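You operate a simulated robot arm through the tools that you are given. There is no shell and no other tool. Be economical: measure what you need, move in short steps, check, and stop when the job is done.

The job below is to be done with a simulated robot arm. You get a single attempt, and the scene is never put back.

JOB
Tidy up at the console top. At the end: the green candle stub is on the ledge at the dining end; the small yellow plant pot is on the ledge at the dining end; the yellow battery pack stands on top of the blue can (marked "LEMONADE"); the clear glass from the console top stands where the yellow battery pack stood; whatever was shut is shut again. Leave all else as you found it, and nothing knocked over.
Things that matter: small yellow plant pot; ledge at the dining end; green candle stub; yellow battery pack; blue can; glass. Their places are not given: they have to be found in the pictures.

It is judged by the outcome, as a careful person would: the job done as asked, and still so three seconds after it is handed in. It fails if anything else is knocked over, pushed out of place, dropped, spilled or broken.

ROBOT AND FRAMES
A 6-joint arm with a two-finger parallel gripper, fixed in place. Base frame: the origin is at the foot of the arm, x ahead of it, y to its left, z up; the work surface is at about z = 800. Units: mm, rad, N and s.
With the tool pointing down near the work surface it reaches from about 340 to 760 mm from the base axis. Its first joint turns from -1.152 to 1.152 rad. Payload 2.45 kg.
Tool frame: the origin (TCP) lies between the finger pads and is the grasp point; the fingertips stand 24 mm ahead of it; z points along the fingers, y is the line along which they close. Largest opening 68 mm; finger width 17, thickness 10; the body of the gripper, 40 by 70 mm, starts 41 mm behind the TCP.
Orientation is that of the tool frame in the base frame, as a unit quaternion [x, y, z, w]. With the fingers straight down and closing along the base's y, the tool's x points along the base's -x, its y along +y and its z along -z.

CONTROLS
- The arm moves only by the tool play_rows. Its argument "moves" is a list of rows, each an object (a shift or turn left out is 0, a gripper value left out holds the last) with "fingers": the finger opening in mm, from 0 to 68; "dp": the shift along the tool's x, y, z in units of 25 mm (1.0 is 25 mm), a list of three; "angular": the turn, a rotation vector about the tool's x, y, z in units of 6 degrees (1.0 is 6 degrees), a list of three. In form: [{"fingers": fingers, "dp": [tx, ty, tz], "angular": [ax, ay, az]}, ...]. A call has 1 to 10 rows; each row shifts and turns the commanded pose from where the row before left it, along the tool's axes as they then stand. A call with a number of a shift or a turn outside -1 to 1 is refused whole. A row lasts 0.2 s, in which the tool goes at most 50 mm and 0.15 rad; a call with a longer step from one row to the next is refused whole, and so is a gripper value outside its range. A pose out of reach is approached as far as the arm can. The call stops where the force on the tool passes 40 N (or 10 N more than at its start, if that is more) or the arm is blocked; 0.2 s more then pass. Each finger travels about 108 mm/s and halts on what it meets, pressing with about 43 N; the grip force reading is that of the motor and also rises with nothing between the fingers. The clock runs only during rows and for 0.2 s after the last one: add rows that do not move to give the fingers time. It gives the time, the measured TCP pose, the force on the tool (base axes), the opening and the grip force at its end, in the units of the frame above (readings bear some noise), and new pictures: "pictures" is both (left out), scene, wrist or none.
- Cameras (640 x 400 px; columns grow to the right, rows downward): "scene" is fixed at [144.3, 404.7, 1447.2]; the picture's right is [-0.91, -0.42, 0.00], its down [-0.30, 0.65, -0.70] and it looks along [0.29, -0.63, -0.72] (base axes); focal length 295 px, centre (320, 200). "wrist" rides on the gripper at [-32, 0, -39] in the tool frame; the picture's right is [0.00, -1.00, 0.00], its down [0.97, 0.00, -0.24] and it looks along [0.24, 0.00, 0.97] (tool axes); focal length 218 px, centre (320, 200).
- measure_at(camera, pixels): for up to 12 pixels [column, row] of the newest picture of that camera ("zoom" is the newest enlarged one), the place [x, y, z] in the base frame of the surface seen there, good to about 2 mm. The clock stands still meanwhile.
- zoom(camera, box): a new picture of the part [left, top, right, bottom] of that camera's present view, enlarged. The clock stands still meanwhile.
- close_job(): hands the job in; it is judged then, once.

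Keep the steps short. Do not move on a guess: measure, check each grasp and each placing, and mend mistakes. In all there are 80 turns and 120 pictures (those below and enlarged ones count). Leave the gripper open and the arm clear of the work at the hand-in unless told otherwise, and finish with a single line.

The tools are called after "Call:" as a command line: name --argument value ..., lists and objects as JSON in quotes. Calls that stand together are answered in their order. play_rows: Moves the arm, as the interface text tells. Its arguments: {"type":"object","properties":{"moves":{"type":"array"},"pictures":{"type":"string","enum":["both","scene","wrist","none"]}},"required":["moves"]} The other tools are called the same way: measure_at (camera, pixels) gives the place of the surface under pixels of a picture; zoom (camera, box) takes an enlarged picture of a part of a camera's view; close_job () hands the job in.

At the start:

```text
time: 0.0
ee_pos: [415.5, 134.3, 1135.4]
orientation: [0.001, 1.0, 0.0, -0.001]
force: [-0.4, 0.7, -0.4]
grip_width: 68.2
grip_force: 0.0
```

scene: 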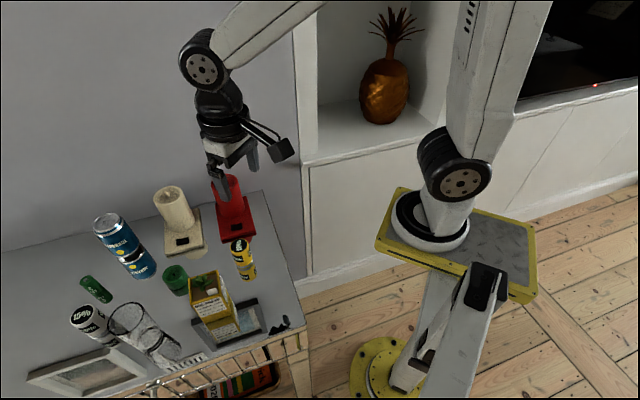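
wrist: 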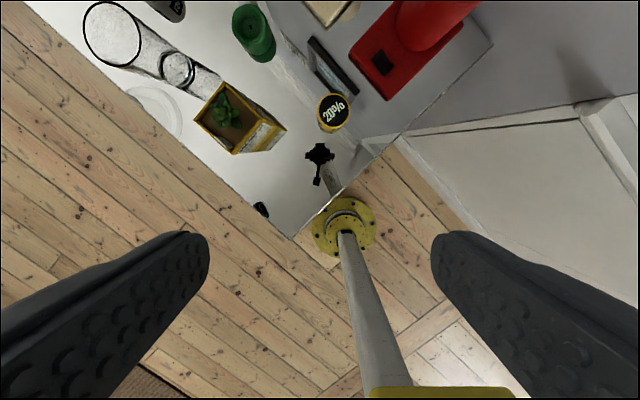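

I see a console top with cans, a glass, a plant pot and candles. I'll zoom in on the scene to identify the items.

Call:
zoom --camera "scene" --box '[20, 170, 320, 400]'

Call:
zoom --camera "wrist" --box '[60, 0, 500, 250]'

Call:
measure_at --camera "scene" --pixels '[[107, 222], [175, 275], [208, 280], [240, 245], [127, 320], [98, 285], [87, 315], [225, 330], [180, 240], [235, 220], [285, 325], [350, 140]]'

```text
1.74 times, centred on (170, 285) of scene
```

zoom: 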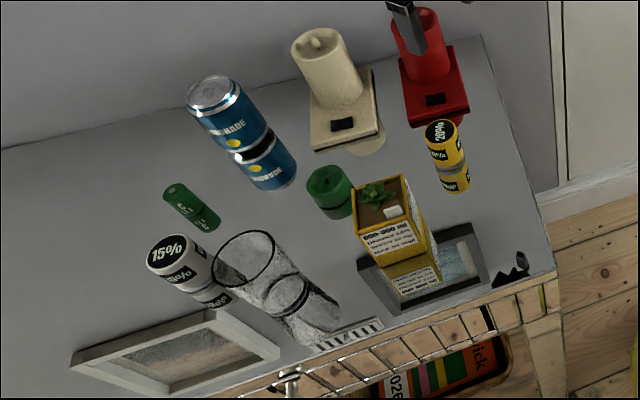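

```text
1.45 times, centred on (280, 125) of wrist
```

zoom: 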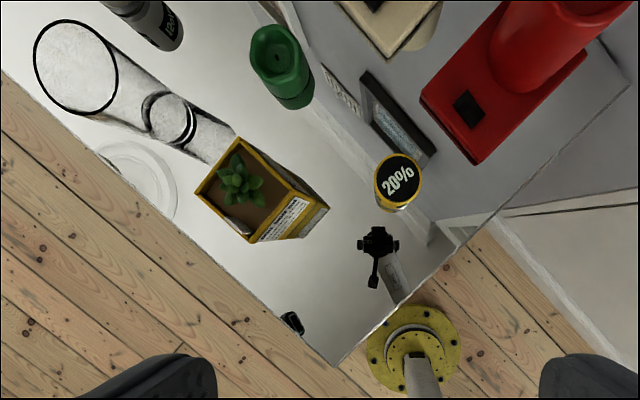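

```text
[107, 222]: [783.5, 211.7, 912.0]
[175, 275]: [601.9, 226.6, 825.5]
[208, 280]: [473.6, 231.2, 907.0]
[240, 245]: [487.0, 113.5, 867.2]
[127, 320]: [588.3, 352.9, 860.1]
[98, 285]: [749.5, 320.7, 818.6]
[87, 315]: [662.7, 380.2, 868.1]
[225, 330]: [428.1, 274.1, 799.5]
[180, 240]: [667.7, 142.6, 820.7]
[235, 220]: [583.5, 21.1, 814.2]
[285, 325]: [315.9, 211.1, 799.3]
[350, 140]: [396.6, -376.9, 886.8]
```

The objects look roughly identified. Now I'll look closer at the alcove and at the front of the console, and measure sizes.

Call:
zoom --camera "scene" --box '[280, 0, 640, 300]'

Call:
zoom --camera "scene" --box '[140, 300, 320, 400]'

Call:
zoom --camera "scene" --box '[60, 190, 200, 290]'

Call:
zoom --camera "scene" --box '[60, 270, 220, 390]'

Call:
zoom --camera "scene" --box '[150, 220, 310, 350]'

Call:
measure_at --camera "scene" --pixels '[[320, 155], [400, 135], [340, 120], [425, 110], [330, 60], [380, 120], [270, 210], [135, 272], [245, 275], [130, 255], [160, 340], [190, 240]]'

```text
1.33 times, centred on (460, 150) of scene
```

zoom: 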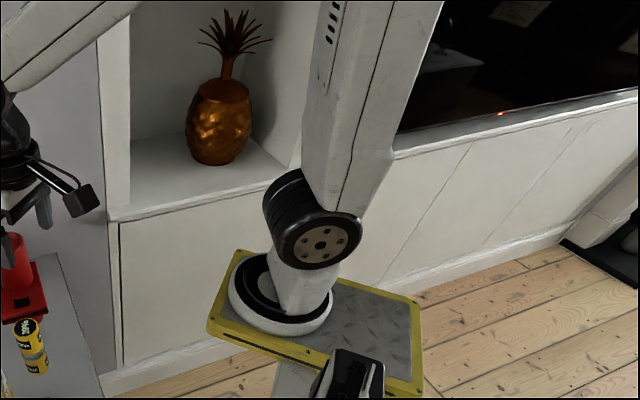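

```text
3.56 times, centred on (230, 350) of scene
```

zoom: 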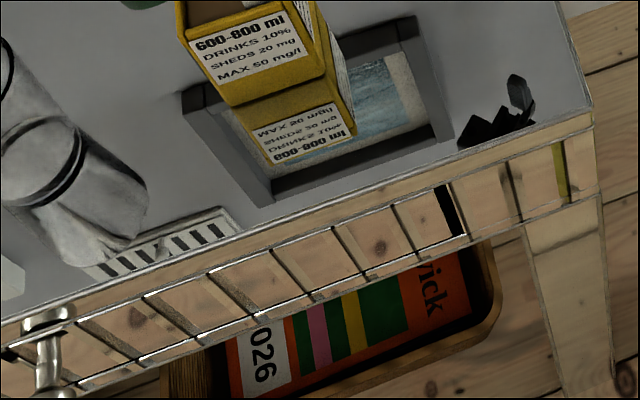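

```text
4.00 times, centred on (130, 240) of scene
```

zoom: 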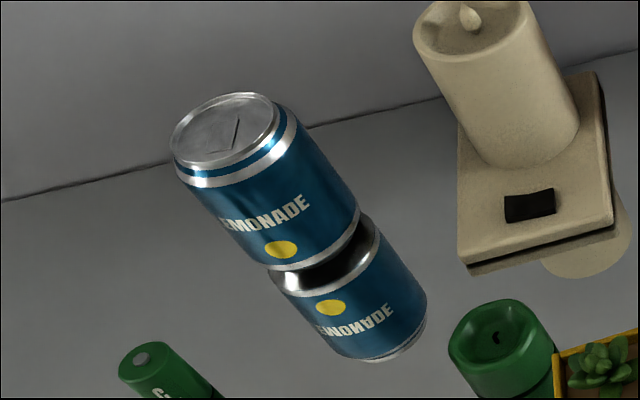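

```text
3.33 times, centred on (140, 330) of scene
```

zoom: 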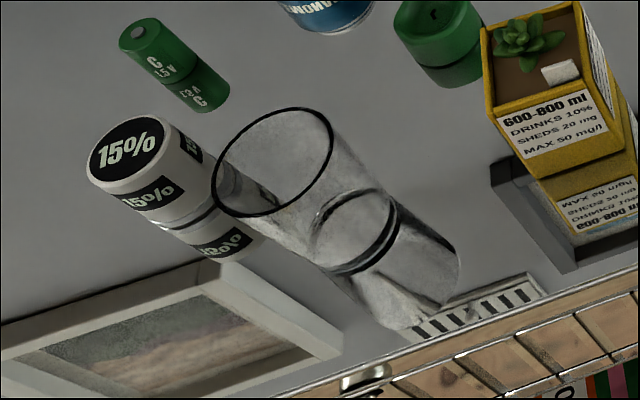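

```text
3.08 times, centred on (230, 285) of scene
```

zoom: 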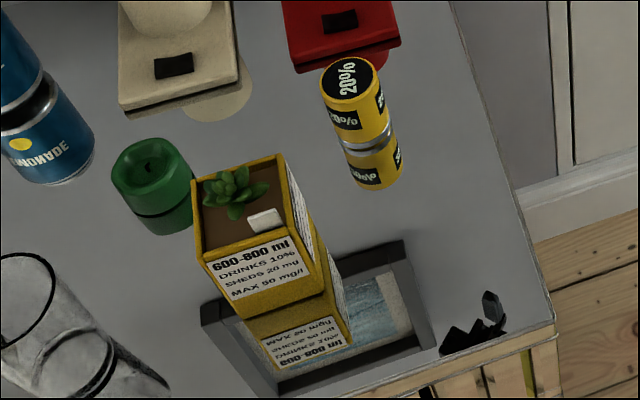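

```text
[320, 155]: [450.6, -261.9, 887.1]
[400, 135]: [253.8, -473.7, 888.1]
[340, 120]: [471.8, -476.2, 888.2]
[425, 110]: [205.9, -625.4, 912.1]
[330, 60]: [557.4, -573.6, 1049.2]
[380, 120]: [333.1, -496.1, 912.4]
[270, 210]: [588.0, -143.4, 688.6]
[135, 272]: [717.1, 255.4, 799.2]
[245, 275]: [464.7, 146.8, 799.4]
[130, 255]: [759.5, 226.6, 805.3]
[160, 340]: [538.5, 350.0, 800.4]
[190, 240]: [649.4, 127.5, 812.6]
```

The top mirrors (doubled items are reflections). The alcove ledge at z≈887 (front edge y≈-262) is one ledge. Before concluding it is the dining end, I'll tilt the wrist camera toward +y to see if there is another ledge.

Call:
play_rows --moves '[{"angular": [-1, 0, 0]}, {"angular": [-1, 0, 0]}, {"angular": [-1, 0, 0]}, {"angular": [-1, 0, 0]}, {"angular": [-1, 0, 0]}, {"angular": [-1, 0, 0]}, {"angular": [-1, 0, 0]}, {"angular": [-1, 0, 0]}, {"angular": [-1, 0, 0]}]' --pictures "both"

```text
time: 2.0
ee_pos: [414.4, 134.4, 1135.4]
orientation: [0.0, 0.891, 0.455, 0.001]
force: [-0.6, -0.2, -0.4]
grip_width: 68.1
grip_force: 0.1
```

scene: 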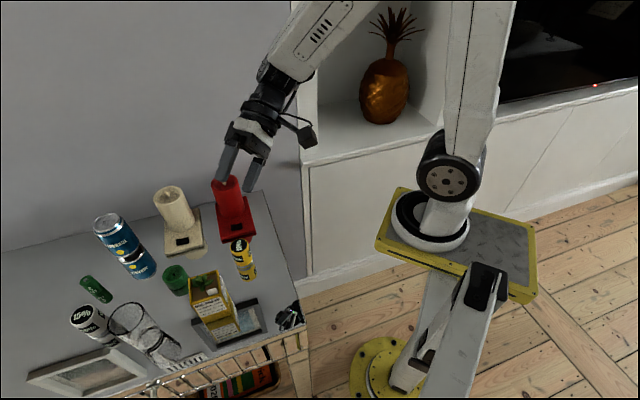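
wrist: 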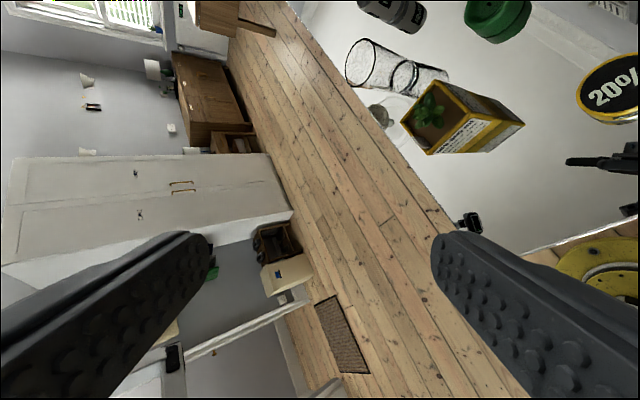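

No ledge near on the +y side. I'll tilt toward +x to see the far end of the console.

Call:
play_rows --moves '[{"angular": [1, 0, 0]}, {"angular": [1, -1, 0]}, {"angular": [1, -1, 0]}, {"angular": [0, -1, 0]}, {"angular": [0, -1, 0]}, {"angular": [0, -1, 0]}, {"angular": [0, -1, 0]}, {"angular": [0, -1, 0]}, {"angular": [0, -1, 0]}]' --pictures "wrist"

```text
time: 4.0
ee_pos: [451.2, 145.8, 1153.5]
orientation: [0.126, 0.876, 0.282, 0.369]
force: [0.4, -0.3, 0.3]
grip_width: 67.8
grip_force: 0.0
out of reach, approached as far as the arm can: row 7, 8, 9
```

wrist: 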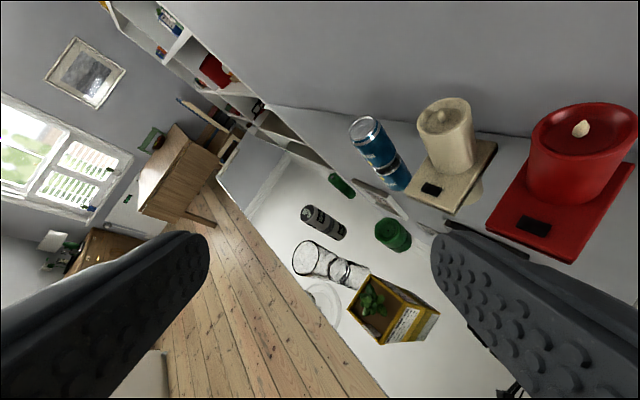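

Call:
zoom --camera "wrist" --box '[100, 0, 420, 220]'

Call:
measure_at --camera "wrist" --pixels '[[255, 165], [290, 175], [225, 185], [285, 125], [366, 122], [420, 105], [300, 205], [310, 150], [180, 190], [250, 110]]'

```text
1.82 times, centred on (260, 110) of wrist
```

zoom: 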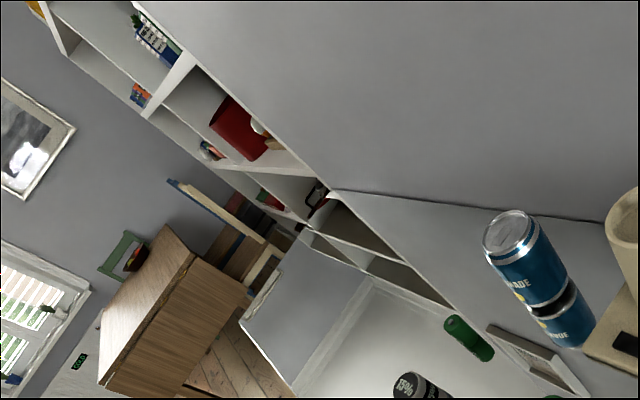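

```text
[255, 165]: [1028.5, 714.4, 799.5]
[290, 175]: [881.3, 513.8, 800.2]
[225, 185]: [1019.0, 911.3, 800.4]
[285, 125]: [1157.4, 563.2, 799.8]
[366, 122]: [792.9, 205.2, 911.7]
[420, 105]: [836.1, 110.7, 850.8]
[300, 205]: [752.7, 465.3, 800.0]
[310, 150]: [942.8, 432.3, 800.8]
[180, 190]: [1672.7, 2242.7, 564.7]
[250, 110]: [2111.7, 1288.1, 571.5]
```

The far end of the console is out of reach, with no ledge nearer. I'll undo the tilt and then look toward -y (the alcove).

Call:
play_rows --moves '[{"angular": [0, 1, 0]}, {"angular": [0, 1, 0]}, {"angular": [0, 1, 0]}, {"angular": [0, 1, 0]}, {"angular": [0, 1, 0]}, {"angular": [0, 1, 0]}, {"angular": [-1, 1, 0]}, {"angular": [-1, 1, 0]}, {"angular": [1, 0, 0]}, {"angular": [1, 0, 0]}]' --pictures "none"

Call:
play_rows --moves '[{"angular": [1, 0, 0]}, {"angular": [1, 0, 0]}, {"angular": [1, 0, 0]}, {"angular": [1, 0, 0]}, {"angular": [1, 0, 0]}, {"angular": [1, 0, 0]}]' --pictures "none"

Call:
play_rows --moves '[{"angular": [1, 0, 0]}, {"angular": [1, 0, 0]}, {"angular": [1, 0, 0]}, {"angular": [1, 0, 0]}, {"angular": [1, 0, 0]}, {"angular": [1, 0, 0]}, {"angular": [1, 0, 0]}, {"angular": [1, 0, 0]}, {"angular": [1, 0, 0]}]' --pictures "wrist"

```text
time: 6.2
ee_pos: [451.8, 145.4, 1153.2]
orientation: [0.001, 0.951, 0.308, -0.001]
force: [0.5, 0.0, -1.1]
grip_width: 68.0
grip_force: 0.0
```

```text
time: 7.6
ee_pos: [451.4, 146.5, 1152.2]
orientation: [0.0, 1.0, 0.0, 0.0]
force: [-0.1, 1.0, -0.1]
grip_width: 68.1
grip_force: 0.0
```

```text
time: 9.6
ee_pos: [451.2, 146.5, 1154.0]
orientation: [0.001, 0.891, -0.455, -0.001]
force: [0.0, 0.8, -0.1]
grip_width: 68.0
grip_force: 0.1
```

wrist: 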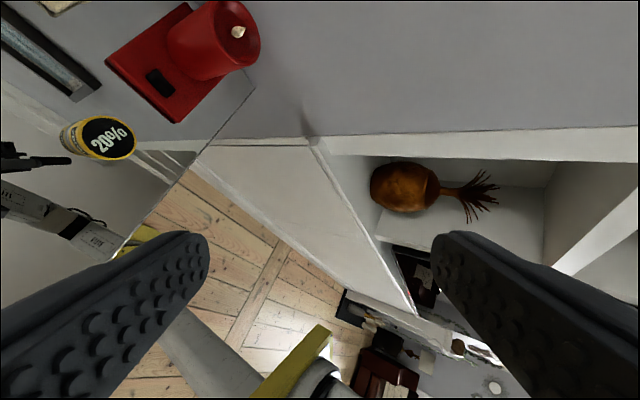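

Only that ledge is within reach, so it's the target. I'll get its edges, and exact object geometry, from the present views.

Call:
measure_at --camera "scene" --pixels '[[306, 161], [320, 158], [345, 152], [370, 147], [395, 141], [412, 135], [322, 140], [320, 110], [360, 104], [406, 115], [382, 126], [312, 100]]'

Call:
measure_at --camera "wrist" --pixels '[[345, 170], [365, 205], [372, 165], [405, 225], [440, 220], [500, 170], [380, 230], [540, 210], [480, 150], [400, 180], [335, 160], [425, 140]]'

Call:
zoom --camera "scene" --box '[220, 0, 460, 180]'

```text
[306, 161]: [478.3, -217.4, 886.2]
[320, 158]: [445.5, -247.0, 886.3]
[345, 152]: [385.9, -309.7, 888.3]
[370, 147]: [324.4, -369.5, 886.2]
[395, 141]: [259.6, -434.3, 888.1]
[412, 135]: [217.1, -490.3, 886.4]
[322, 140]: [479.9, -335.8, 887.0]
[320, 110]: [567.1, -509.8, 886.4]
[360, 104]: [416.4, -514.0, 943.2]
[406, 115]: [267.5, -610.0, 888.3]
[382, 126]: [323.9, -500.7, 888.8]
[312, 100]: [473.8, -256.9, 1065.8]
```

```text
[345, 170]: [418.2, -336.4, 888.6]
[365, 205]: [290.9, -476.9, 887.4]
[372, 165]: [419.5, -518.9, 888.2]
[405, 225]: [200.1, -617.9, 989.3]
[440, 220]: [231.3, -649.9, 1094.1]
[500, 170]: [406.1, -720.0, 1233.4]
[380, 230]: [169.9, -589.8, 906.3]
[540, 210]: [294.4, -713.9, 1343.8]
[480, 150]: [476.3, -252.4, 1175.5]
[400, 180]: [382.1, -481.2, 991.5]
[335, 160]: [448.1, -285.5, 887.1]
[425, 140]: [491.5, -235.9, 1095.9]
```

```text
2.22 times, centred on (340, 90) of scene
```

zoom: 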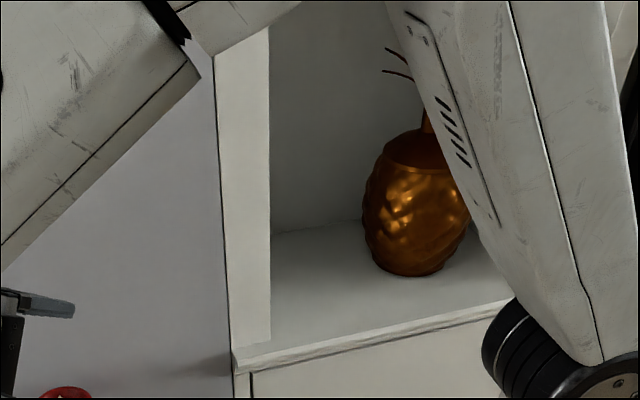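

Front edge runs diagonally along x−y≈695, with depth ≈270. I'll plan spots P1≈(421,-345) and P2≈(359,-405). Next I'll level the tool and move above the console for exact object measures.

Call:
play_rows --moves '[{"angular": [-1, 0, 0]}, {"angular": [-1, 0, 0]}, {"angular": [-1, 0, 0]}, {"angular": [-1, 0, 0]}, {"angular": [-1, 0, 0]}, {"angular": [-1, 0, 0]}, {"angular": [-1, 0, 0]}, {"angular": [-1, 0, 0]}, {"angular": [-1, 0, 0]}]' --pictures "none"

Call:
play_rows --moves '[{"dp": [-1, 1, 0]}, {"dp": [-1, 1, 0]}, {"dp": [-1, 1, 0]}, {"dp": [0, 1, 0]}]' --pictures "both"

```text
time: 11.6
ee_pos: [453.2, 147.7, 1152.6]
orientation: [0.0, 1.0, 0.001, -0.001]
force: [-0.4, -0.6, 0.1]
grip_width: 67.9
grip_force: 0.0
```

```text
time: 12.6
ee_pos: [527.7, 247.0, 1153.5]
orientation: [0.0, 1.0, -0.001, 0.0]
force: [0.5, 0.6, -0.5]
grip_width: 67.9
grip_force: 0.0
```

scene: 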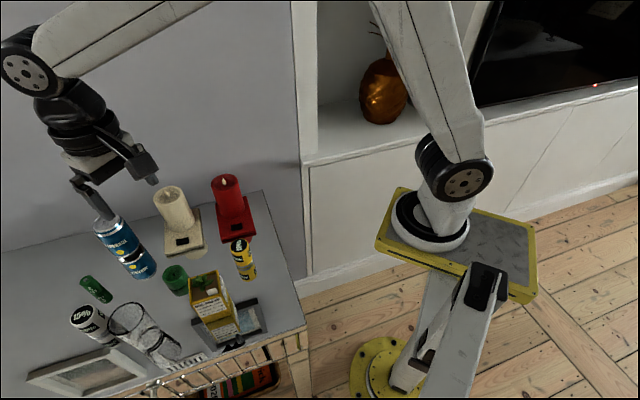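
wrist: 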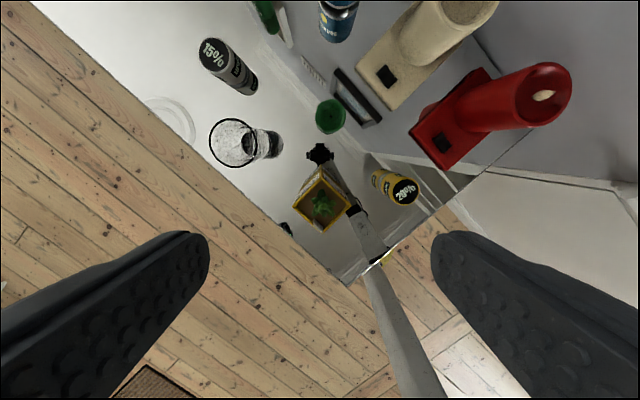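

Call:
zoom --camera "wrist" --box '[180, 80, 440, 250]'

```text
2.35 times, centred on (310, 165) of wrist
```

zoom: 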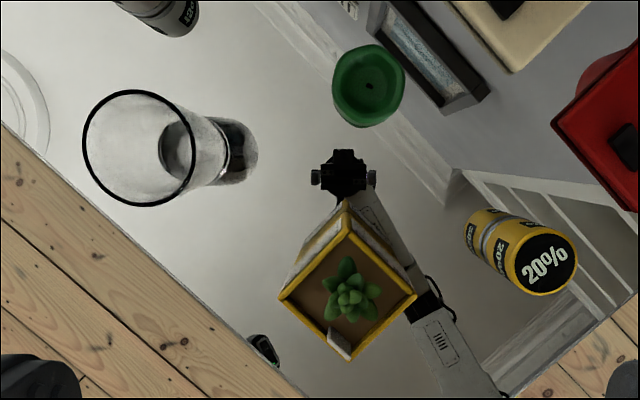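

Call:
measure_at --camera "zoom" --pixels '[[346, 208], [283, 296], [350, 357], [413, 295], [541, 263], [512, 262], [575, 245], [367, 86], [335, 85], [402, 80], [368, 48], [375, 125]]'

Call:
measure_at --camera "zoom" --pixels '[[85, 147], [193, 147], [137, 92], [145, 205], [210, 150], [475, 220], [350, 285], [560, 290], [535, 225], [335, 340], [240, 150], [255, 150]]'

Call:
measure_at --camera "scene" --pixels '[[95, 222], [119, 219], [107, 214], [108, 230], [106, 222], [109, 315], [146, 315], [130, 305], [125, 331], [233, 244], [247, 243], [240, 240]]'

```text
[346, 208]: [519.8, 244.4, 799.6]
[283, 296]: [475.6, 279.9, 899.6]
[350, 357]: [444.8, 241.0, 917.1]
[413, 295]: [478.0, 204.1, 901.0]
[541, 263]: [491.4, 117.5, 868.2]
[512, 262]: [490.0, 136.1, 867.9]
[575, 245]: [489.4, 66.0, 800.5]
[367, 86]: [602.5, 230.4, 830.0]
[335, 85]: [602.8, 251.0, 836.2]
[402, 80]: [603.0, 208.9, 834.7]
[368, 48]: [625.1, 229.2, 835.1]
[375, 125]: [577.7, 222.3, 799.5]
```

```text
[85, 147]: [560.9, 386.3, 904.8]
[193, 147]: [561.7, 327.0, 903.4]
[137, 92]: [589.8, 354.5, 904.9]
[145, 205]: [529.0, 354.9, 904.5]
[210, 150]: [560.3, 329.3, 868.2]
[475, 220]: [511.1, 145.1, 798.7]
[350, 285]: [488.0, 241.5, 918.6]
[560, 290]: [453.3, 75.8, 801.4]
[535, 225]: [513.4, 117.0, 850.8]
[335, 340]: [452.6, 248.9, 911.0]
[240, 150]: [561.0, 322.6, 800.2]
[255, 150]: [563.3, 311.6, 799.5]
```

```text
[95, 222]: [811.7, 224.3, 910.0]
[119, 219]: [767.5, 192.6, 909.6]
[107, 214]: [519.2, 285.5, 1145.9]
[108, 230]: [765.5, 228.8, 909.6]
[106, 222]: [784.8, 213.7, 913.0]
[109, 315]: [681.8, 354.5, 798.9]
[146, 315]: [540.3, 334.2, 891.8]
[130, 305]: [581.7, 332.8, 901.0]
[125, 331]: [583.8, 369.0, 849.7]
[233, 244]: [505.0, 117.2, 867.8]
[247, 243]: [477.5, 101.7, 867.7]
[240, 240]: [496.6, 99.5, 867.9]
```

Measured: pot centre ≈(477,242), side ≈52, rim z≈900, turned ≈43°. Stub is (602,230), d≈44, top 835. Battery is (490,117), d≈36, top 868. Glass is (560,357), rim d≈60, top 905. Can is (787,211), top 911. Next I'll go above the pot, turned 43°.

Call:
play_rows --moves '[{"fingers": 68, "dp": [1, -0.1, 0.7]}, {"dp": [1.03, -0.1, 0.7], "angular": [0, 0, 0]}, {"dp": [0, 0, 0.8], "angular": [0, 0, 1]}, {"dp": [0, 0, 0.8], "angular": [0, 0, 1]}, {"dp": [0, 0, 0.8], "angular": [0, 0, 1]}, {"dp": [0, 0, 0.8], "angular": [0, 0, 1]}, {"dp": [0, 0, 0.8], "angular": [0, 0, 1]}, {"dp": [0, 0, 0.8], "angular": [0, 0, 1]}, {"dp": [0, 0, 0.8], "angular": [0, 0, 1]}, {"angular": [0, 0, 0.15]}]' --pictures "both"

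```text
refused: 1.03 is not a number from -1 to 1
```

Call:
play_rows --moves '[{"fingers": 68, "dp": [1, -0.1, 0.7]}, {"dp": [1, -0.1, 0.7], "angular": [0, 0, 0]}, {"dp": [0, 0, 0.8], "angular": [0, 0, 1]}, {"dp": [0, 0, 0.8], "angular": [0, 0, 1]}, {"dp": [0, 0, 0.8], "angular": [0, 0, 1]}, {"dp": [0, 0, 0.8], "angular": [0, 0, 1]}, {"dp": [0, 0, 0.8], "angular": [0, 0, 1]}, {"dp": [0, 0, 0.8], "angular": [0, 0, 1]}, {"dp": [0, 0, 0.8], "angular": [0, 0, 1]}, {"angular": [0, 0, 0.15]}]' --pictures "both"

```text
time: 14.8
ee_pos: [477.7, 241.4, 977.1]
orientation: [0.367, 0.93, 0.0, 0.0]
force: [-0.5, -0.3, -0.5]
grip_width: 68.2
grip_force: 0.2
```

scene: 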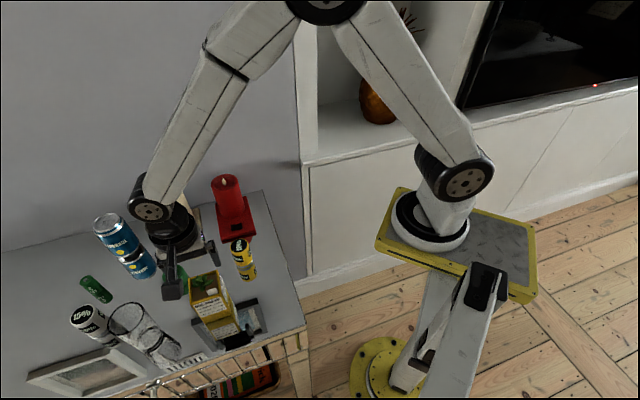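
wrist: 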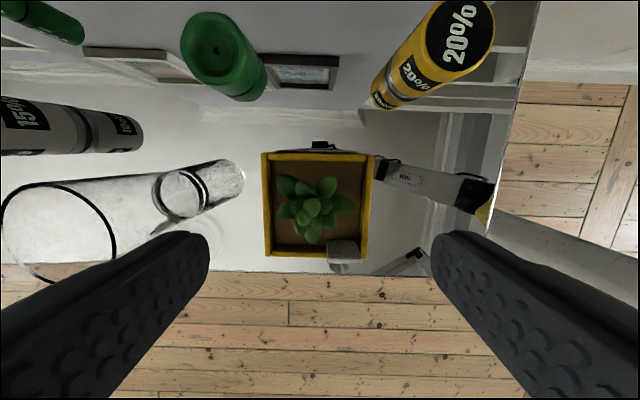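

Well aligned. I'll measure the rim corners and plant height before descending.

Call:
measure_at --camera "wrist" --pixels '[[265, 157], [368, 157], [364, 252], [269, 252], [317, 195], [345, 250], [340, 190], [290, 188]]'

```text
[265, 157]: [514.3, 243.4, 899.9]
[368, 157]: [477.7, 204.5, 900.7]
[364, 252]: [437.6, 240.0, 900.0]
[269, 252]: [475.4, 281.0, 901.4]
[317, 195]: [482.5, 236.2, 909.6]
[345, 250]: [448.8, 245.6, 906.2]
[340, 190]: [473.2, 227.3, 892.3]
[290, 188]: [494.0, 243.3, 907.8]
```

Centre (476,242) is within 2 mm of the TCP. Descend 90 mm and close.

Call:
play_rows --moves '[{"dp": [0, 0, 0.8]}, {"dp": [0, 0, 0.8]}, {"dp": [0, 0, 0.8]}, {"dp": [0, 0, 0.7]}, {"dp": [0, 0, 0.5]}, {"fingers": 40}, {"fingers": 40}, {"fingers": 40}]' --pictures "wrist"

```text
time: 16.6
ee_pos: [477.9, 242.0, 887.3]
orientation: [0.365, 0.931, 0.001, 0.0]
force: [1.4, 0.1, 8.5]
grip_width: 59.6
grip_force: 42.7
```

wrist: 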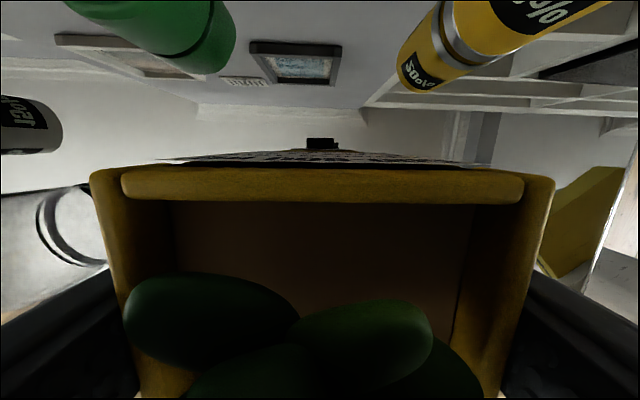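

Gripped at 59.6 mm with 43 N. Lift and check.

Call:
play_rows --moves '[{"dp": [0, 0, -0.4]}, {"dp": [0, 0, -0.8]}, {"dp": [0, 0, -1]}, {"dp": [0, 0, -1]}, {"dp": [0, 0, -1]}, {"dp": [0, 0, -1]}, {"dp": [0, 0, -0.8]}]' --pictures "scene"

```text
time: 18.2
ee_pos: [477.4, 242.3, 1037.7]
orientation: [0.366, 0.931, -0.001, 0.0]
force: [-0.5, -0.6, -2.1]
grip_width: 59.3
grip_force: 43.0
```

scene: 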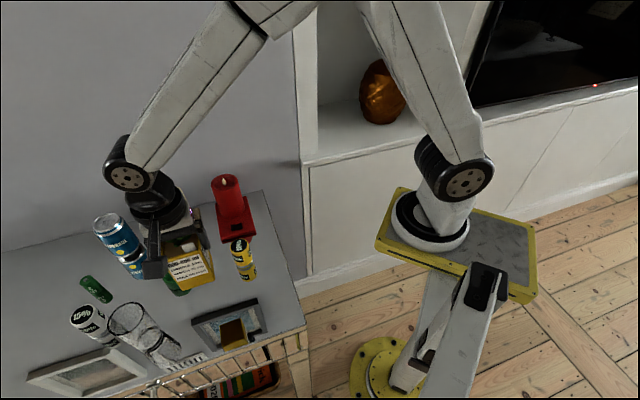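

Held well. Travel toward the ledge, first to (360,-260) at this height.

Call:
play_rows --moves '[{"dp": [-0.3, -0.5, 0]}, {"dp": [-0.571, -0.994, 0]}, {"dp": [-0.571, -0.994, 0]}, {"dp": [-0.571, -0.994, 0]}, {"dp": [-0.571, -0.994, 0]}, {"dp": [-0.571, -0.994, 0]}, {"dp": [-0.571, -0.994, 0]}, {"dp": [-0.571, -0.994, 0]}, {"dp": [-0.571, -0.994, 0]}, {"dp": [-0.571, -0.994, 0]}]' --pictures "none"

Call:
play_rows --moves '[{"dp": [-0.571, -0.994, 0]}, {"dp": [-0.571, -0.994, 0]}, {"dp": [-0.571, -0.994, 0]}, {"dp": [-0.571, -0.994, 0]}, {"dp": [-0.571, -0.994, 0]}, {"dp": [-0.571, -0.994, 0]}, {"dp": [-0.571, -0.994, 0]}, {"dp": [-0.571, -0.994, 0]}, {"dp": [-0.28, -0.5, 0]}]' --pictures "both"

```text
time: 20.4
ee_pos: [416.4, -24.9, 1037.6]
orientation: [0.365, 0.931, 0.0, -0.001]
force: [0.3, -0.6, -2.9]
grip_width: 59.4
grip_force: 42.5
```

```text
time: 22.4
ee_pos: [360.5, -262.8, 1039.1]
orientation: [0.366, 0.931, 0.0, 0.0]
force: [0.1, 0.2, -2.0]
grip_width: 59.7
grip_force: 43.0
```

scene: 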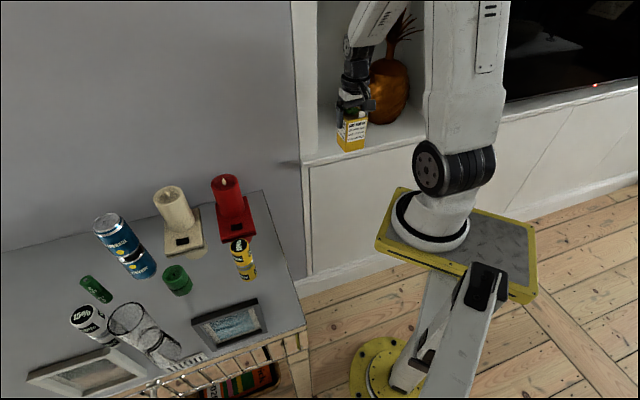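
wrist: 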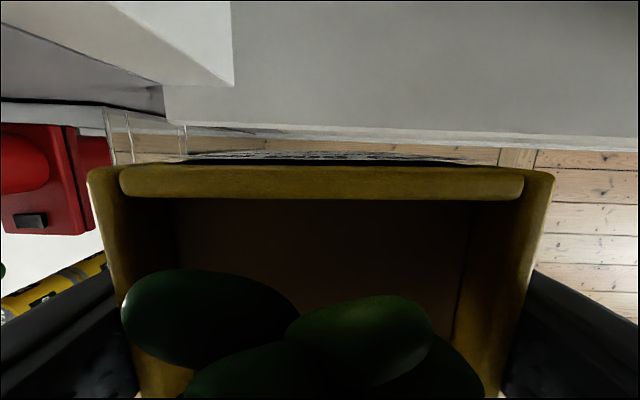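

Clear. Next the last leg to above (359,-405), then a look.

Call:
play_rows --moves '[{"dp": [-0.766, -0.84, 0]}, {"dp": [-0.766, -0.84, 0]}, {"dp": [-0.766, -0.84, 0]}, {"dp": [-0.766, -0.84, 0]}, {"dp": [-0.766, -0.84, 0]}, {"dp": [0, 0, 0.8]}, {"dp": [0, 0, 0.8]}]' --pictures "both"

```text
time: 24.0
ee_pos: [358.5, -405.4, 998.1]
orientation: [0.366, 0.931, 0.0, 0.0]
force: [0.3, 0.4, -2.6]
grip_width: 59.3
grip_force: 42.9
```

scene: 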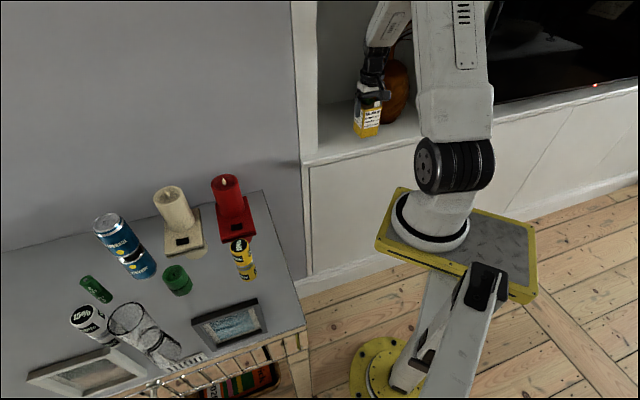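
wrist: 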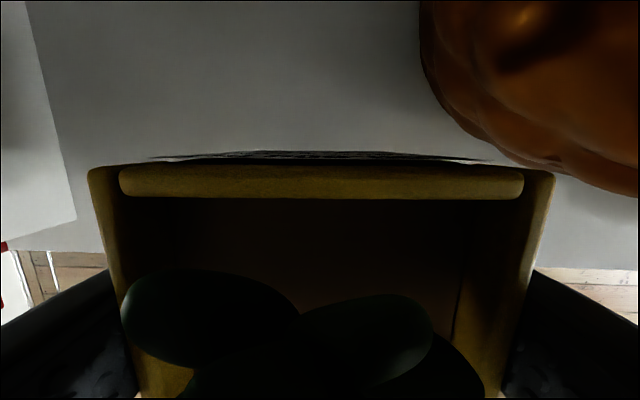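

Call:
measure_at --camera "wrist" --pixels '[[440, 95], [500, 140], [560, 165], [620, 180], [600, 130], [60, 200], [200, 130]]'

```text
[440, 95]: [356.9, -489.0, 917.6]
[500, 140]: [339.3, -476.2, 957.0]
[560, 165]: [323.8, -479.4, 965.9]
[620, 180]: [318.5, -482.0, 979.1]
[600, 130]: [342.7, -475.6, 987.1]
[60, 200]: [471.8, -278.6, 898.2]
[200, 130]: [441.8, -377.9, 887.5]
```

Pineapple gap to the finger is about 25 mm, enough. Lower 20 mm, then feel for contact.

Call:
play_rows --moves '[{"dp": [0, 0, 0.5]}, {"dp": [0, 0, 0.3]}, {}]' --pictures "none"

Call:
play_rows --moves '[{"dp": [0, 0, 0.06]}, {}, {"dp": [0, 0, 0.04]}, {}]' --pictures "scene"

```text
time: 24.8
ee_pos: [360.3, -405.7, 978.3]
orientation: [0.365, 0.931, 0.0, 0.0]
force: [-0.3, -0.3, -1.5]
grip_width: 59.5
grip_force: 43.0
```

```text
time: 25.8
ee_pos: [358.6, -405.9, 974.9]
orientation: [0.365, 0.931, 0.0, 0.0]
force: [0.2, 0.4, -2.1]
grip_width: 59.5
grip_force: 42.7
```

scene: 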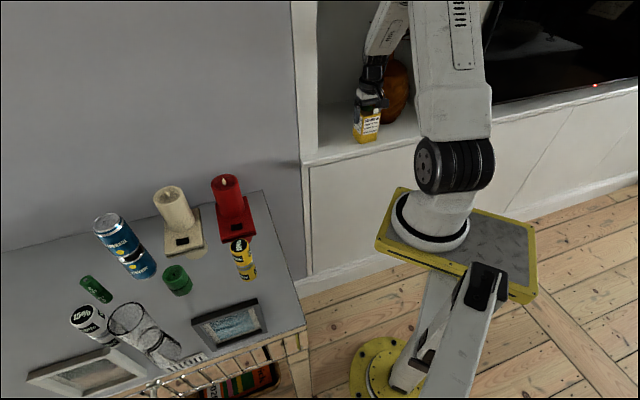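

Call:
play_rows --moves '[{"dp": [0, 0, 0.04]}, {}]' --pictures "none"

Call:
play_rows --moves '[{"dp": [0, 0, 0.04]}, {}]' --pictures "none"

```text
time: 26.4
ee_pos: [360.3, -404.2, 975.5]
orientation: [0.366, 0.931, 0.0, 0.002]
force: [0.7, 4.2, 15.3]
grip_width: 59.4
grip_force: 42.6
```

```text
time: 27.0
ee_pos: [360.4, -405.8, 975.7]
orientation: [0.367, 0.93, -0.001, 0.002]
force: [0.5, 10.1, 31.3]
grip_width: 59.6
grip_force: 43.3
```

Contact at about 975. Back off 1 mm, open, and look.

Call:
play_rows --moves '[{"dp": [0, 0, -0.05]}, {"fingers": 68}, {}, {}, {"dp": [0, 0, -0.4]}, {"dp": [0, 0, -0.8]}, {"dp": [0, 0, -1]}, {"dp": [0, 0, -1]}, {"dp": [0, 0, -1]}]' --pictures "both"

```text
time: 29.0
ee_pos: [358.6, -404.5, 1081.4]
orientation: [0.366, 0.931, 0.0, 0.0]
force: [0.9, -0.5, -0.4]
grip_width: 68.0
grip_force: 0.0
```

scene: 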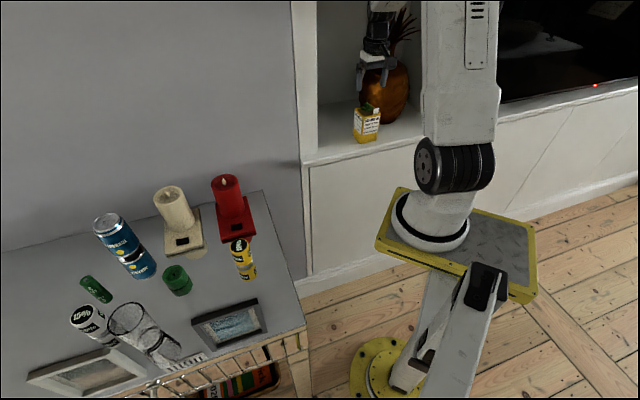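
wrist: 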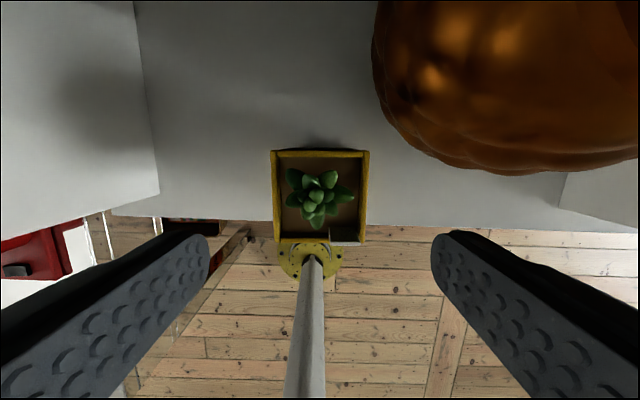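

The pot stands on the ledge. Now I'll go back for the green stub by the same route.

Call:
play_rows --moves '[{"dp": [0.766, 0.84, 0]}, {"dp": [0.766, 0.84, 0]}, {"dp": [0.766, 0.84, 0]}, {"dp": [0.766, 0.84, 0]}, {"dp": [0.766, 0.84, 0]}, {"dp": [0.302, 1, 0]}, {"dp": [0.302, 1, 0]}, {"dp": [0.302, 1, 0]}, {"dp": [0.302, 1, 0]}, {"dp": [0.302, 1, 0]}]' --pictures "none"

Call:
play_rows --moves '[{"dp": [0.302, 1, 0]}, {"dp": [0.302, 1, 0]}, {"dp": [0.302, 1, 0]}, {"dp": [0.302, 1, 0]}, {"dp": [0.302, 1, 0]}, {"dp": [0.302, 1, 0]}, {"dp": [0.302, 1, 0]}, {"dp": [0.302, 1, 0]}, {"dp": [0.302, 1, 0]}, {"dp": [0.302, 1, 0]}]' --pictures "none"

Call:
play_rows --moves '[{"dp": [0.302, 1, 0]}, {"dp": [0.302, 1, 0]}, {"dp": [0.302, 1, 0]}, {"dp": [0.302, 1, 0]}, {"dp": [0.302, 1, 0]}, {"dp": [0.302, 1, 0.5]}, {"dp": [0, 0, 1]}, {"dp": [0, 0, 1]}, {"dp": [0, 0, 1]}]' --pictures "wrist"

```text
time: 31.2
ee_pos: [418.9, -146.2, 1080.2]
orientation: [0.366, 0.931, 0.001, 0.0]
force: [0.2, 0.9, 0.5]
grip_width: 67.9
grip_force: 0.2
```

```text
time: 33.4
ee_pos: [532.5, 90.7, 1079.2]
orientation: [0.366, 0.931, 0.0, 0.001]
force: [0.5, 0.1, -0.2]
grip_width: 68.1
grip_force: 0.1
```

```text
time: 35.4
ee_pos: [602.8, 230.7, 991.1]
orientation: [0.366, 0.931, 0.0, -0.001]
force: [1.0, 0.7, 0.1]
grip_width: 67.9
grip_force: 0.1
```

wrist: 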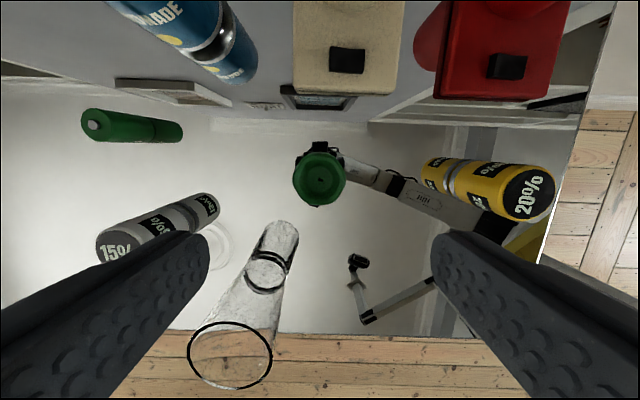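

Call:
measure_at --camera "wrist" --pixels '[[297, 179], [341, 179], [319, 157], [319, 201], [130, 250], [345, 60], [500, 190]]'

```text
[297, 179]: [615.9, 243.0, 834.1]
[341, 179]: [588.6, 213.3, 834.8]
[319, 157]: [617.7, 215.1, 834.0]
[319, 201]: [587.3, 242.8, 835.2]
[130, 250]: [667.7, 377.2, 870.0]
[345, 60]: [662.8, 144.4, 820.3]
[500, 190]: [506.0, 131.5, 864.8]
```

Centre (602,229), basically beneath. Descend to z≈828 and close.

Call:
play_rows --moves '[{"dp": [-0.04, -0.07, 1]}, {"dp": [0, 0, 1]}, {"dp": [0, 0, 1]}, {"dp": [0, 0, 1]}, {"dp": [0, 0, 1]}, {"dp": [0, 0, 1]}, {"dp": [0, 0, 0.5]}, {"fingers": 30}, {"fingers": 30}, {"fingers": 30}]' --pictures "wrist"

```text
time: 37.6
ee_pos: [603.3, 227.9, 830.3]
orientation: [0.366, 0.931, 0.0, 0.0]
force: [0.7, 0.9, 0.5]
grip_width: 48.5
grip_force: 43.4
```

wrist: 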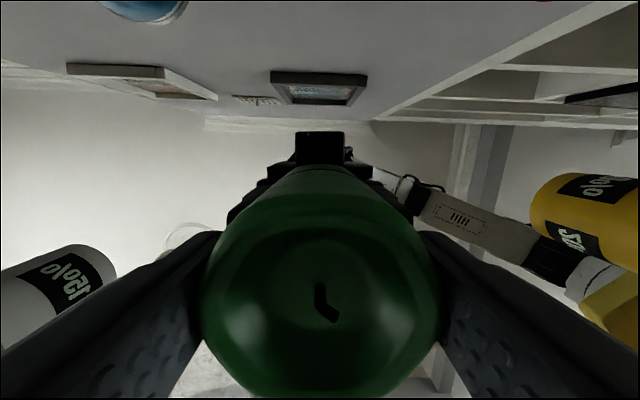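

Gripped at 48.5 mm. Lift and carry toward the ledge.

Call:
play_rows --moves '[{"dp": [0, 0, -0.5]}, {"dp": [0, 0, -1]}, {"dp": [0, 0, -1]}, {"dp": [0, 0, -1]}, {"dp": [0, 0, -1]}, {"dp": [0, 0, -1]}, {"dp": [0, 0, -1]}, {"dp": [0, 0, -1]}, {"dp": [0, 0, -1]}]' --pictures "scene"

Call:
play_rows --moves '[{"dp": [-0.298, -1, 0]}, {"dp": [-0.298, -1, 0]}, {"dp": [-0.298, -1, 0]}, {"dp": [-0.298, -1, 0]}, {"dp": [-0.298, -1, 0]}, {"dp": [-0.298, -1, 0]}, {"dp": [-0.298, -1, 0]}, {"dp": [-0.298, -1, 0]}, {"dp": [-0.298, -1, 0]}, {"dp": [-0.298, -1, 0]}]' --pictures "none"

Call:
play_rows --moves '[{"dp": [-0.298, -1, 0]}, {"dp": [-0.298, -1, 0]}, {"dp": [-0.298, -1, 0]}, {"dp": [-0.298, -1, 0]}, {"dp": [-0.298, -1, 0]}, {"dp": [-0.298, -1, 0]}, {"dp": [-0.298, -1, 0]}, {"dp": [-0.298, -1, 0]}, {"dp": [-0.298, -1, 0]}, {"dp": [-0.298, -1, 0]}]' --pictures "both"

```text
time: 39.6
ee_pos: [602.5, 227.1, 1042.2]
orientation: [0.366, 0.931, 0.0, -0.001]
force: [1.0, 0.8, -1.0]
grip_width: 48.5
grip_force: 43.4
```

scene: 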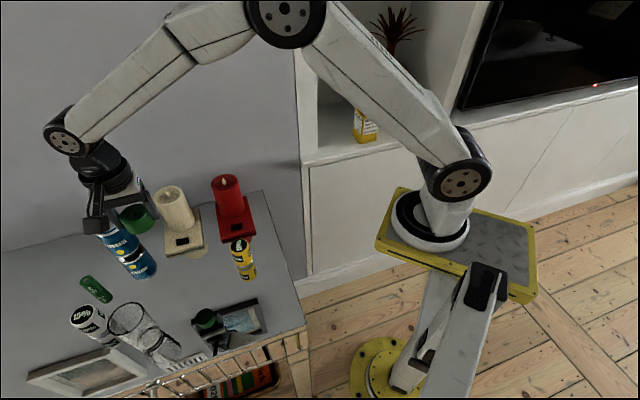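

```text
time: 41.8
ee_pos: [487.0, -6.2, 1042.3]
orientation: [0.366, 0.931, 0.0, 0.0]
force: [0.8, -0.3, -0.1]
grip_width: 48.7
grip_force: 43.0
```

```text
time: 44.0
ee_pos: [370.6, -237.9, 1042.3]
orientation: [0.366, 0.931, 0.0, 0.001]
force: [-0.1, -0.3, -0.1]
grip_width: 48.6
grip_force: 43.1
```

scene: 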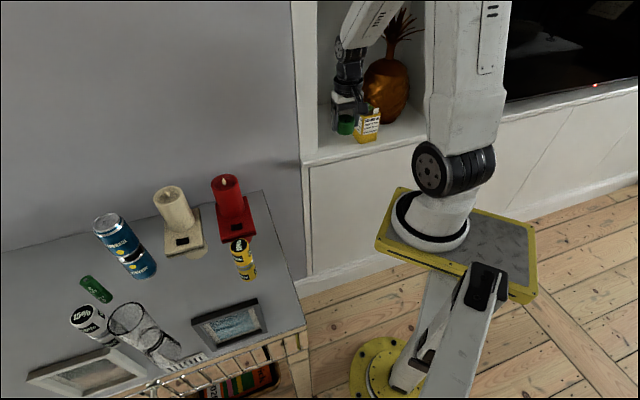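
wrist: 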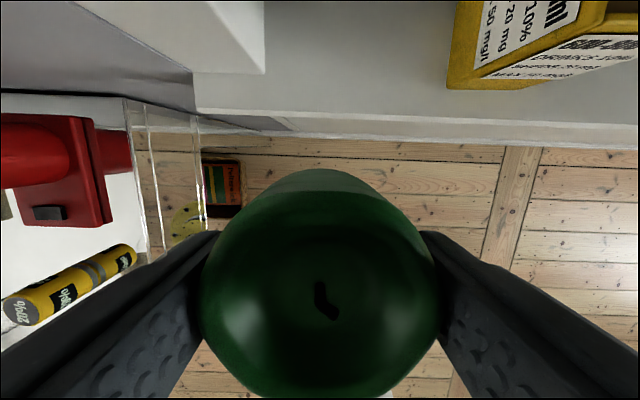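

Call:
measure_at --camera "wrist" --pixels '[[255, 70], [260, 20], [453, 82], [465, 30], [350, 60], [350, 118], [460, 125], [590, 50]]'

```text
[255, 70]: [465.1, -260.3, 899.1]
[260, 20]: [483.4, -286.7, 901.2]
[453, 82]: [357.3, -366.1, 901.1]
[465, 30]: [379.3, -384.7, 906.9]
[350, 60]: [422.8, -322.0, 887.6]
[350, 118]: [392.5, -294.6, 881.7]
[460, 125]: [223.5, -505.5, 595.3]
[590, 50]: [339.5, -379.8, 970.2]
```

Pillar face and pot face leave a middle spot at (426,-329). I'll move there and lower to just above the ledge.

Call:
play_rows --moves '[{"dp": [-0.82, -0.231, 0]}, {"dp": [-0.82, -0.231, 0]}, {"dp": [-0.82, -0.231, 0]}, {"dp": [-0.82, -0.231, 0]}, {"dp": [-0.82, -0.231, 0]}, {"dp": [0, 0, 1]}, {"dp": [0, 0, 1]}, {"dp": [0, 0, 1]}]' --pictures "wrist"

```text
time: 45.8
ee_pos: [424.9, -329.8, 966.7]
orientation: [0.366, 0.931, 0.0, -0.001]
force: [0.1, -0.1, -2.0]
grip_width: 48.6
grip_force: 43.0
```

wrist: 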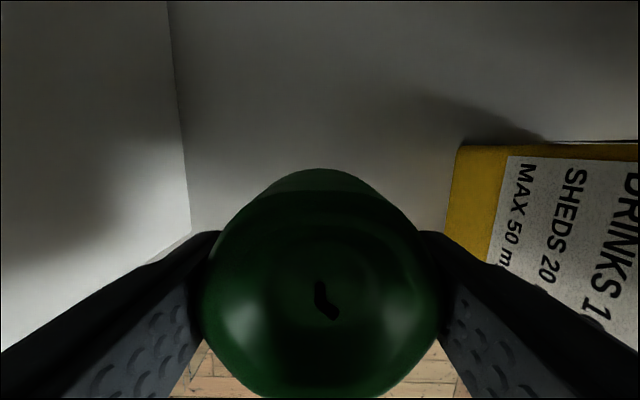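

Call:
play_rows --moves '[{"dp": [0, 0, 0.9]}, {"dp": [0, 0, 0.8]}, {"dp": [0, 0, 0.1]}, {}]' --pictures "none"

Call:
play_rows --moves '[{"dp": [0, 0, 0.06]}, {}]' --pictures "none"

Call:
play_rows --moves '[{"dp": [0, 0, 0.05]}, {}]' --pictures "none"

```text
time: 46.8
ee_pos: [426.0, -329.2, 921.8]
orientation: [0.365, 0.931, -0.001, 0.0]
force: [-0.6, -0.2, -0.3]
grip_width: 48.7
grip_force: 43.0
```

```text
time: 47.4
ee_pos: [425.9, -330.3, 921.8]
orientation: [0.365, 0.931, 0.0, 0.001]
force: [-0.2, 0.5, 0.5]
grip_width: 48.3
grip_force: 43.0
```

```text
time: 48.0
ee_pos: [425.6, -329.9, 918.7]
orientation: [0.366, 0.931, 0.0, 0.0]
force: [0.5, 0.9, -1.3]
grip_width: 48.6
grip_force: 42.9
```

Call:
play_rows --moves '[{"dp": [0, 0, 0.05]}, {}]' --pictures "none"

Call:
play_rows --moves '[{"dp": [0, 0, 0.04]}, {}]' --pictures "none"

```text
time: 48.6
ee_pos: [426.8, -330.3, 918.9]
orientation: [0.366, 0.93, 0.0, 0.0]
force: [-1.9, 1.9, 7.8]
grip_width: 48.7
grip_force: 43.0
```

```text
time: 49.2
ee_pos: [426.4, -331.1, 918.3]
orientation: [0.366, 0.931, -0.001, 0.001]
force: [-1.1, 5.5, 20.8]
grip_width: 48.7
grip_force: 42.9
```

Touching down. Back off slightly, open, rise.

Call:
play_rows --moves '[{"dp": [0, 0, -0.05]}, {"fingers": 68}, {}, {}, {"dp": [0, 0, -0.4]}, {"dp": [0, 0, -1]}, {"dp": [0, 0, -1]}, {"dp": [0, 0, -1]}, {"dp": [0, 0, -1]}, {"dp": [0, 0, -1]}]' --pictures "both"

```text
time: 51.4
ee_pos: [424.7, -330.7, 1054.6]
orientation: [0.366, 0.931, 0.0, 0.0]
force: [-0.1, 0.1, -0.1]
grip_width: 68.1
grip_force: 0.1
```

scene: 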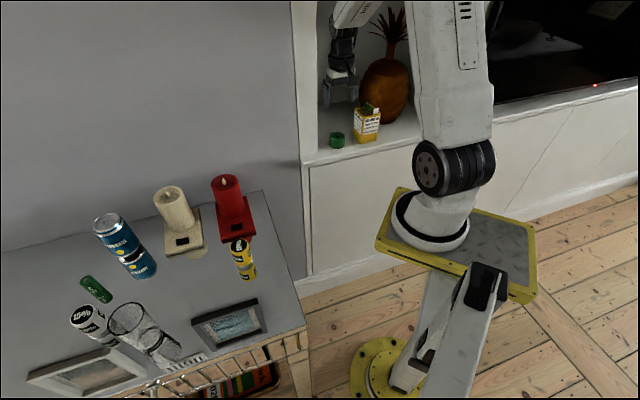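
wrist: 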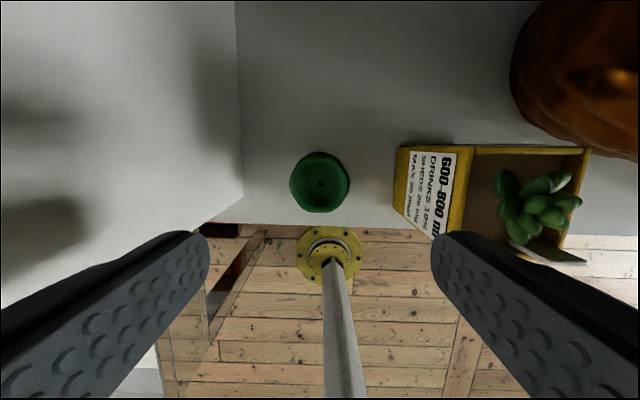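

Both stand on the ledge. Now I'll leave the alcove and head for the battery pack.

Call:
play_rows --moves '[{"dp": [0.82, 0.231, 0]}, {"dp": [0.82, 0.231, 0]}, {"dp": [0.82, 0.231, 0]}, {"dp": [0.82, 0.231, 0]}, {"dp": [0.82, 0.231, 0]}, {"dp": [0.579, 0.941, 0]}, {"dp": [0.579, 0.941, 0]}, {"dp": [0.579, 0.941, 0]}, {"dp": [0.579, 0.941, 0]}, {"dp": [0.579, 0.941, 0]}]' --pictures "none"

Call:
play_rows --moves '[{"dp": [0.579, 0.941, 0]}, {"dp": [0.579, 0.941, 0]}, {"dp": [0.579, 0.941, 0]}, {"dp": [0.579, 0.941, 0]}, {"dp": [0.579, 0.941, 0]}, {"dp": [0.579, 0.941, 0]}]' --pictures "none"

Call:
play_rows --moves '[{"angular": [0, 0, -1]}, {"angular": [0, 0, -1]}, {"angular": [0, 0, -1]}, {"angular": [0, 0, -1]}, {"angular": [0, 0, -1]}, {"angular": [0, 0, -1]}, {"angular": [0, 0, -1]}, {"angular": [0, 0, -1]}, {"angular": [0, 0, -1]}, {"angular": [0, 0, -0.5]}]' --pictures "none"

Call:
play_rows --moves '[{"angular": [0, -1, 0]}, {"angular": [0, -1, 0]}, {"angular": [0, -1, 0]}, {"angular": [0, -1, 0]}, {"angular": [0, -1, 0]}]' --pictures "both"

```text
time: 53.6
ee_pos: [398.4, -104.4, 1054.7]
orientation: [0.366, 0.931, 0.0, 0.0]
force: [0.2, 0.7, 0.2]
grip_width: 68.2
grip_force: 0.1
```

```text
time: 55.0
ee_pos: [430.8, 57.4, 1052.0]
orientation: [0.365, 0.931, 0.0, 0.0]
force: [0.2, -0.3, 0.4]
grip_width: 68.0
grip_force: 0.0
```

```text
time: 57.2
ee_pos: [428.6, 57.3, 1053.8]
orientation: [-0.123, 0.992, -0.001, 0.001]
force: [-0.1, 0.5, 0.4]
grip_width: 68.1
grip_force: 0.1
```

```text
time: 58.4
ee_pos: [432.4, 57.9, 1054.1]
orientation: [-0.118, 0.96, 0.032, 0.253]
force: [-0.5, 0.2, -0.4]
grip_width: 67.9
grip_force: 0.1
out of reach, approached as far as the arm can: row 5
```

scene: 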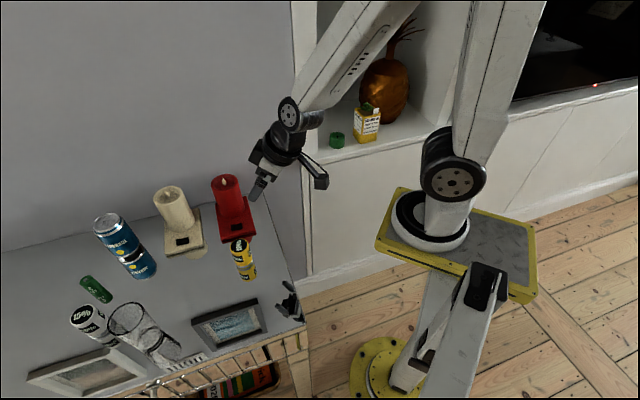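
wrist: 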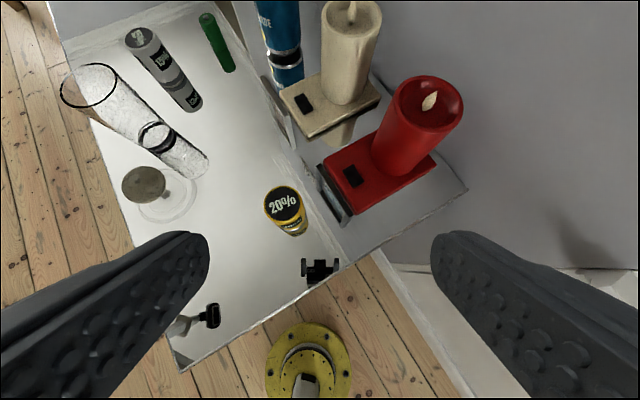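

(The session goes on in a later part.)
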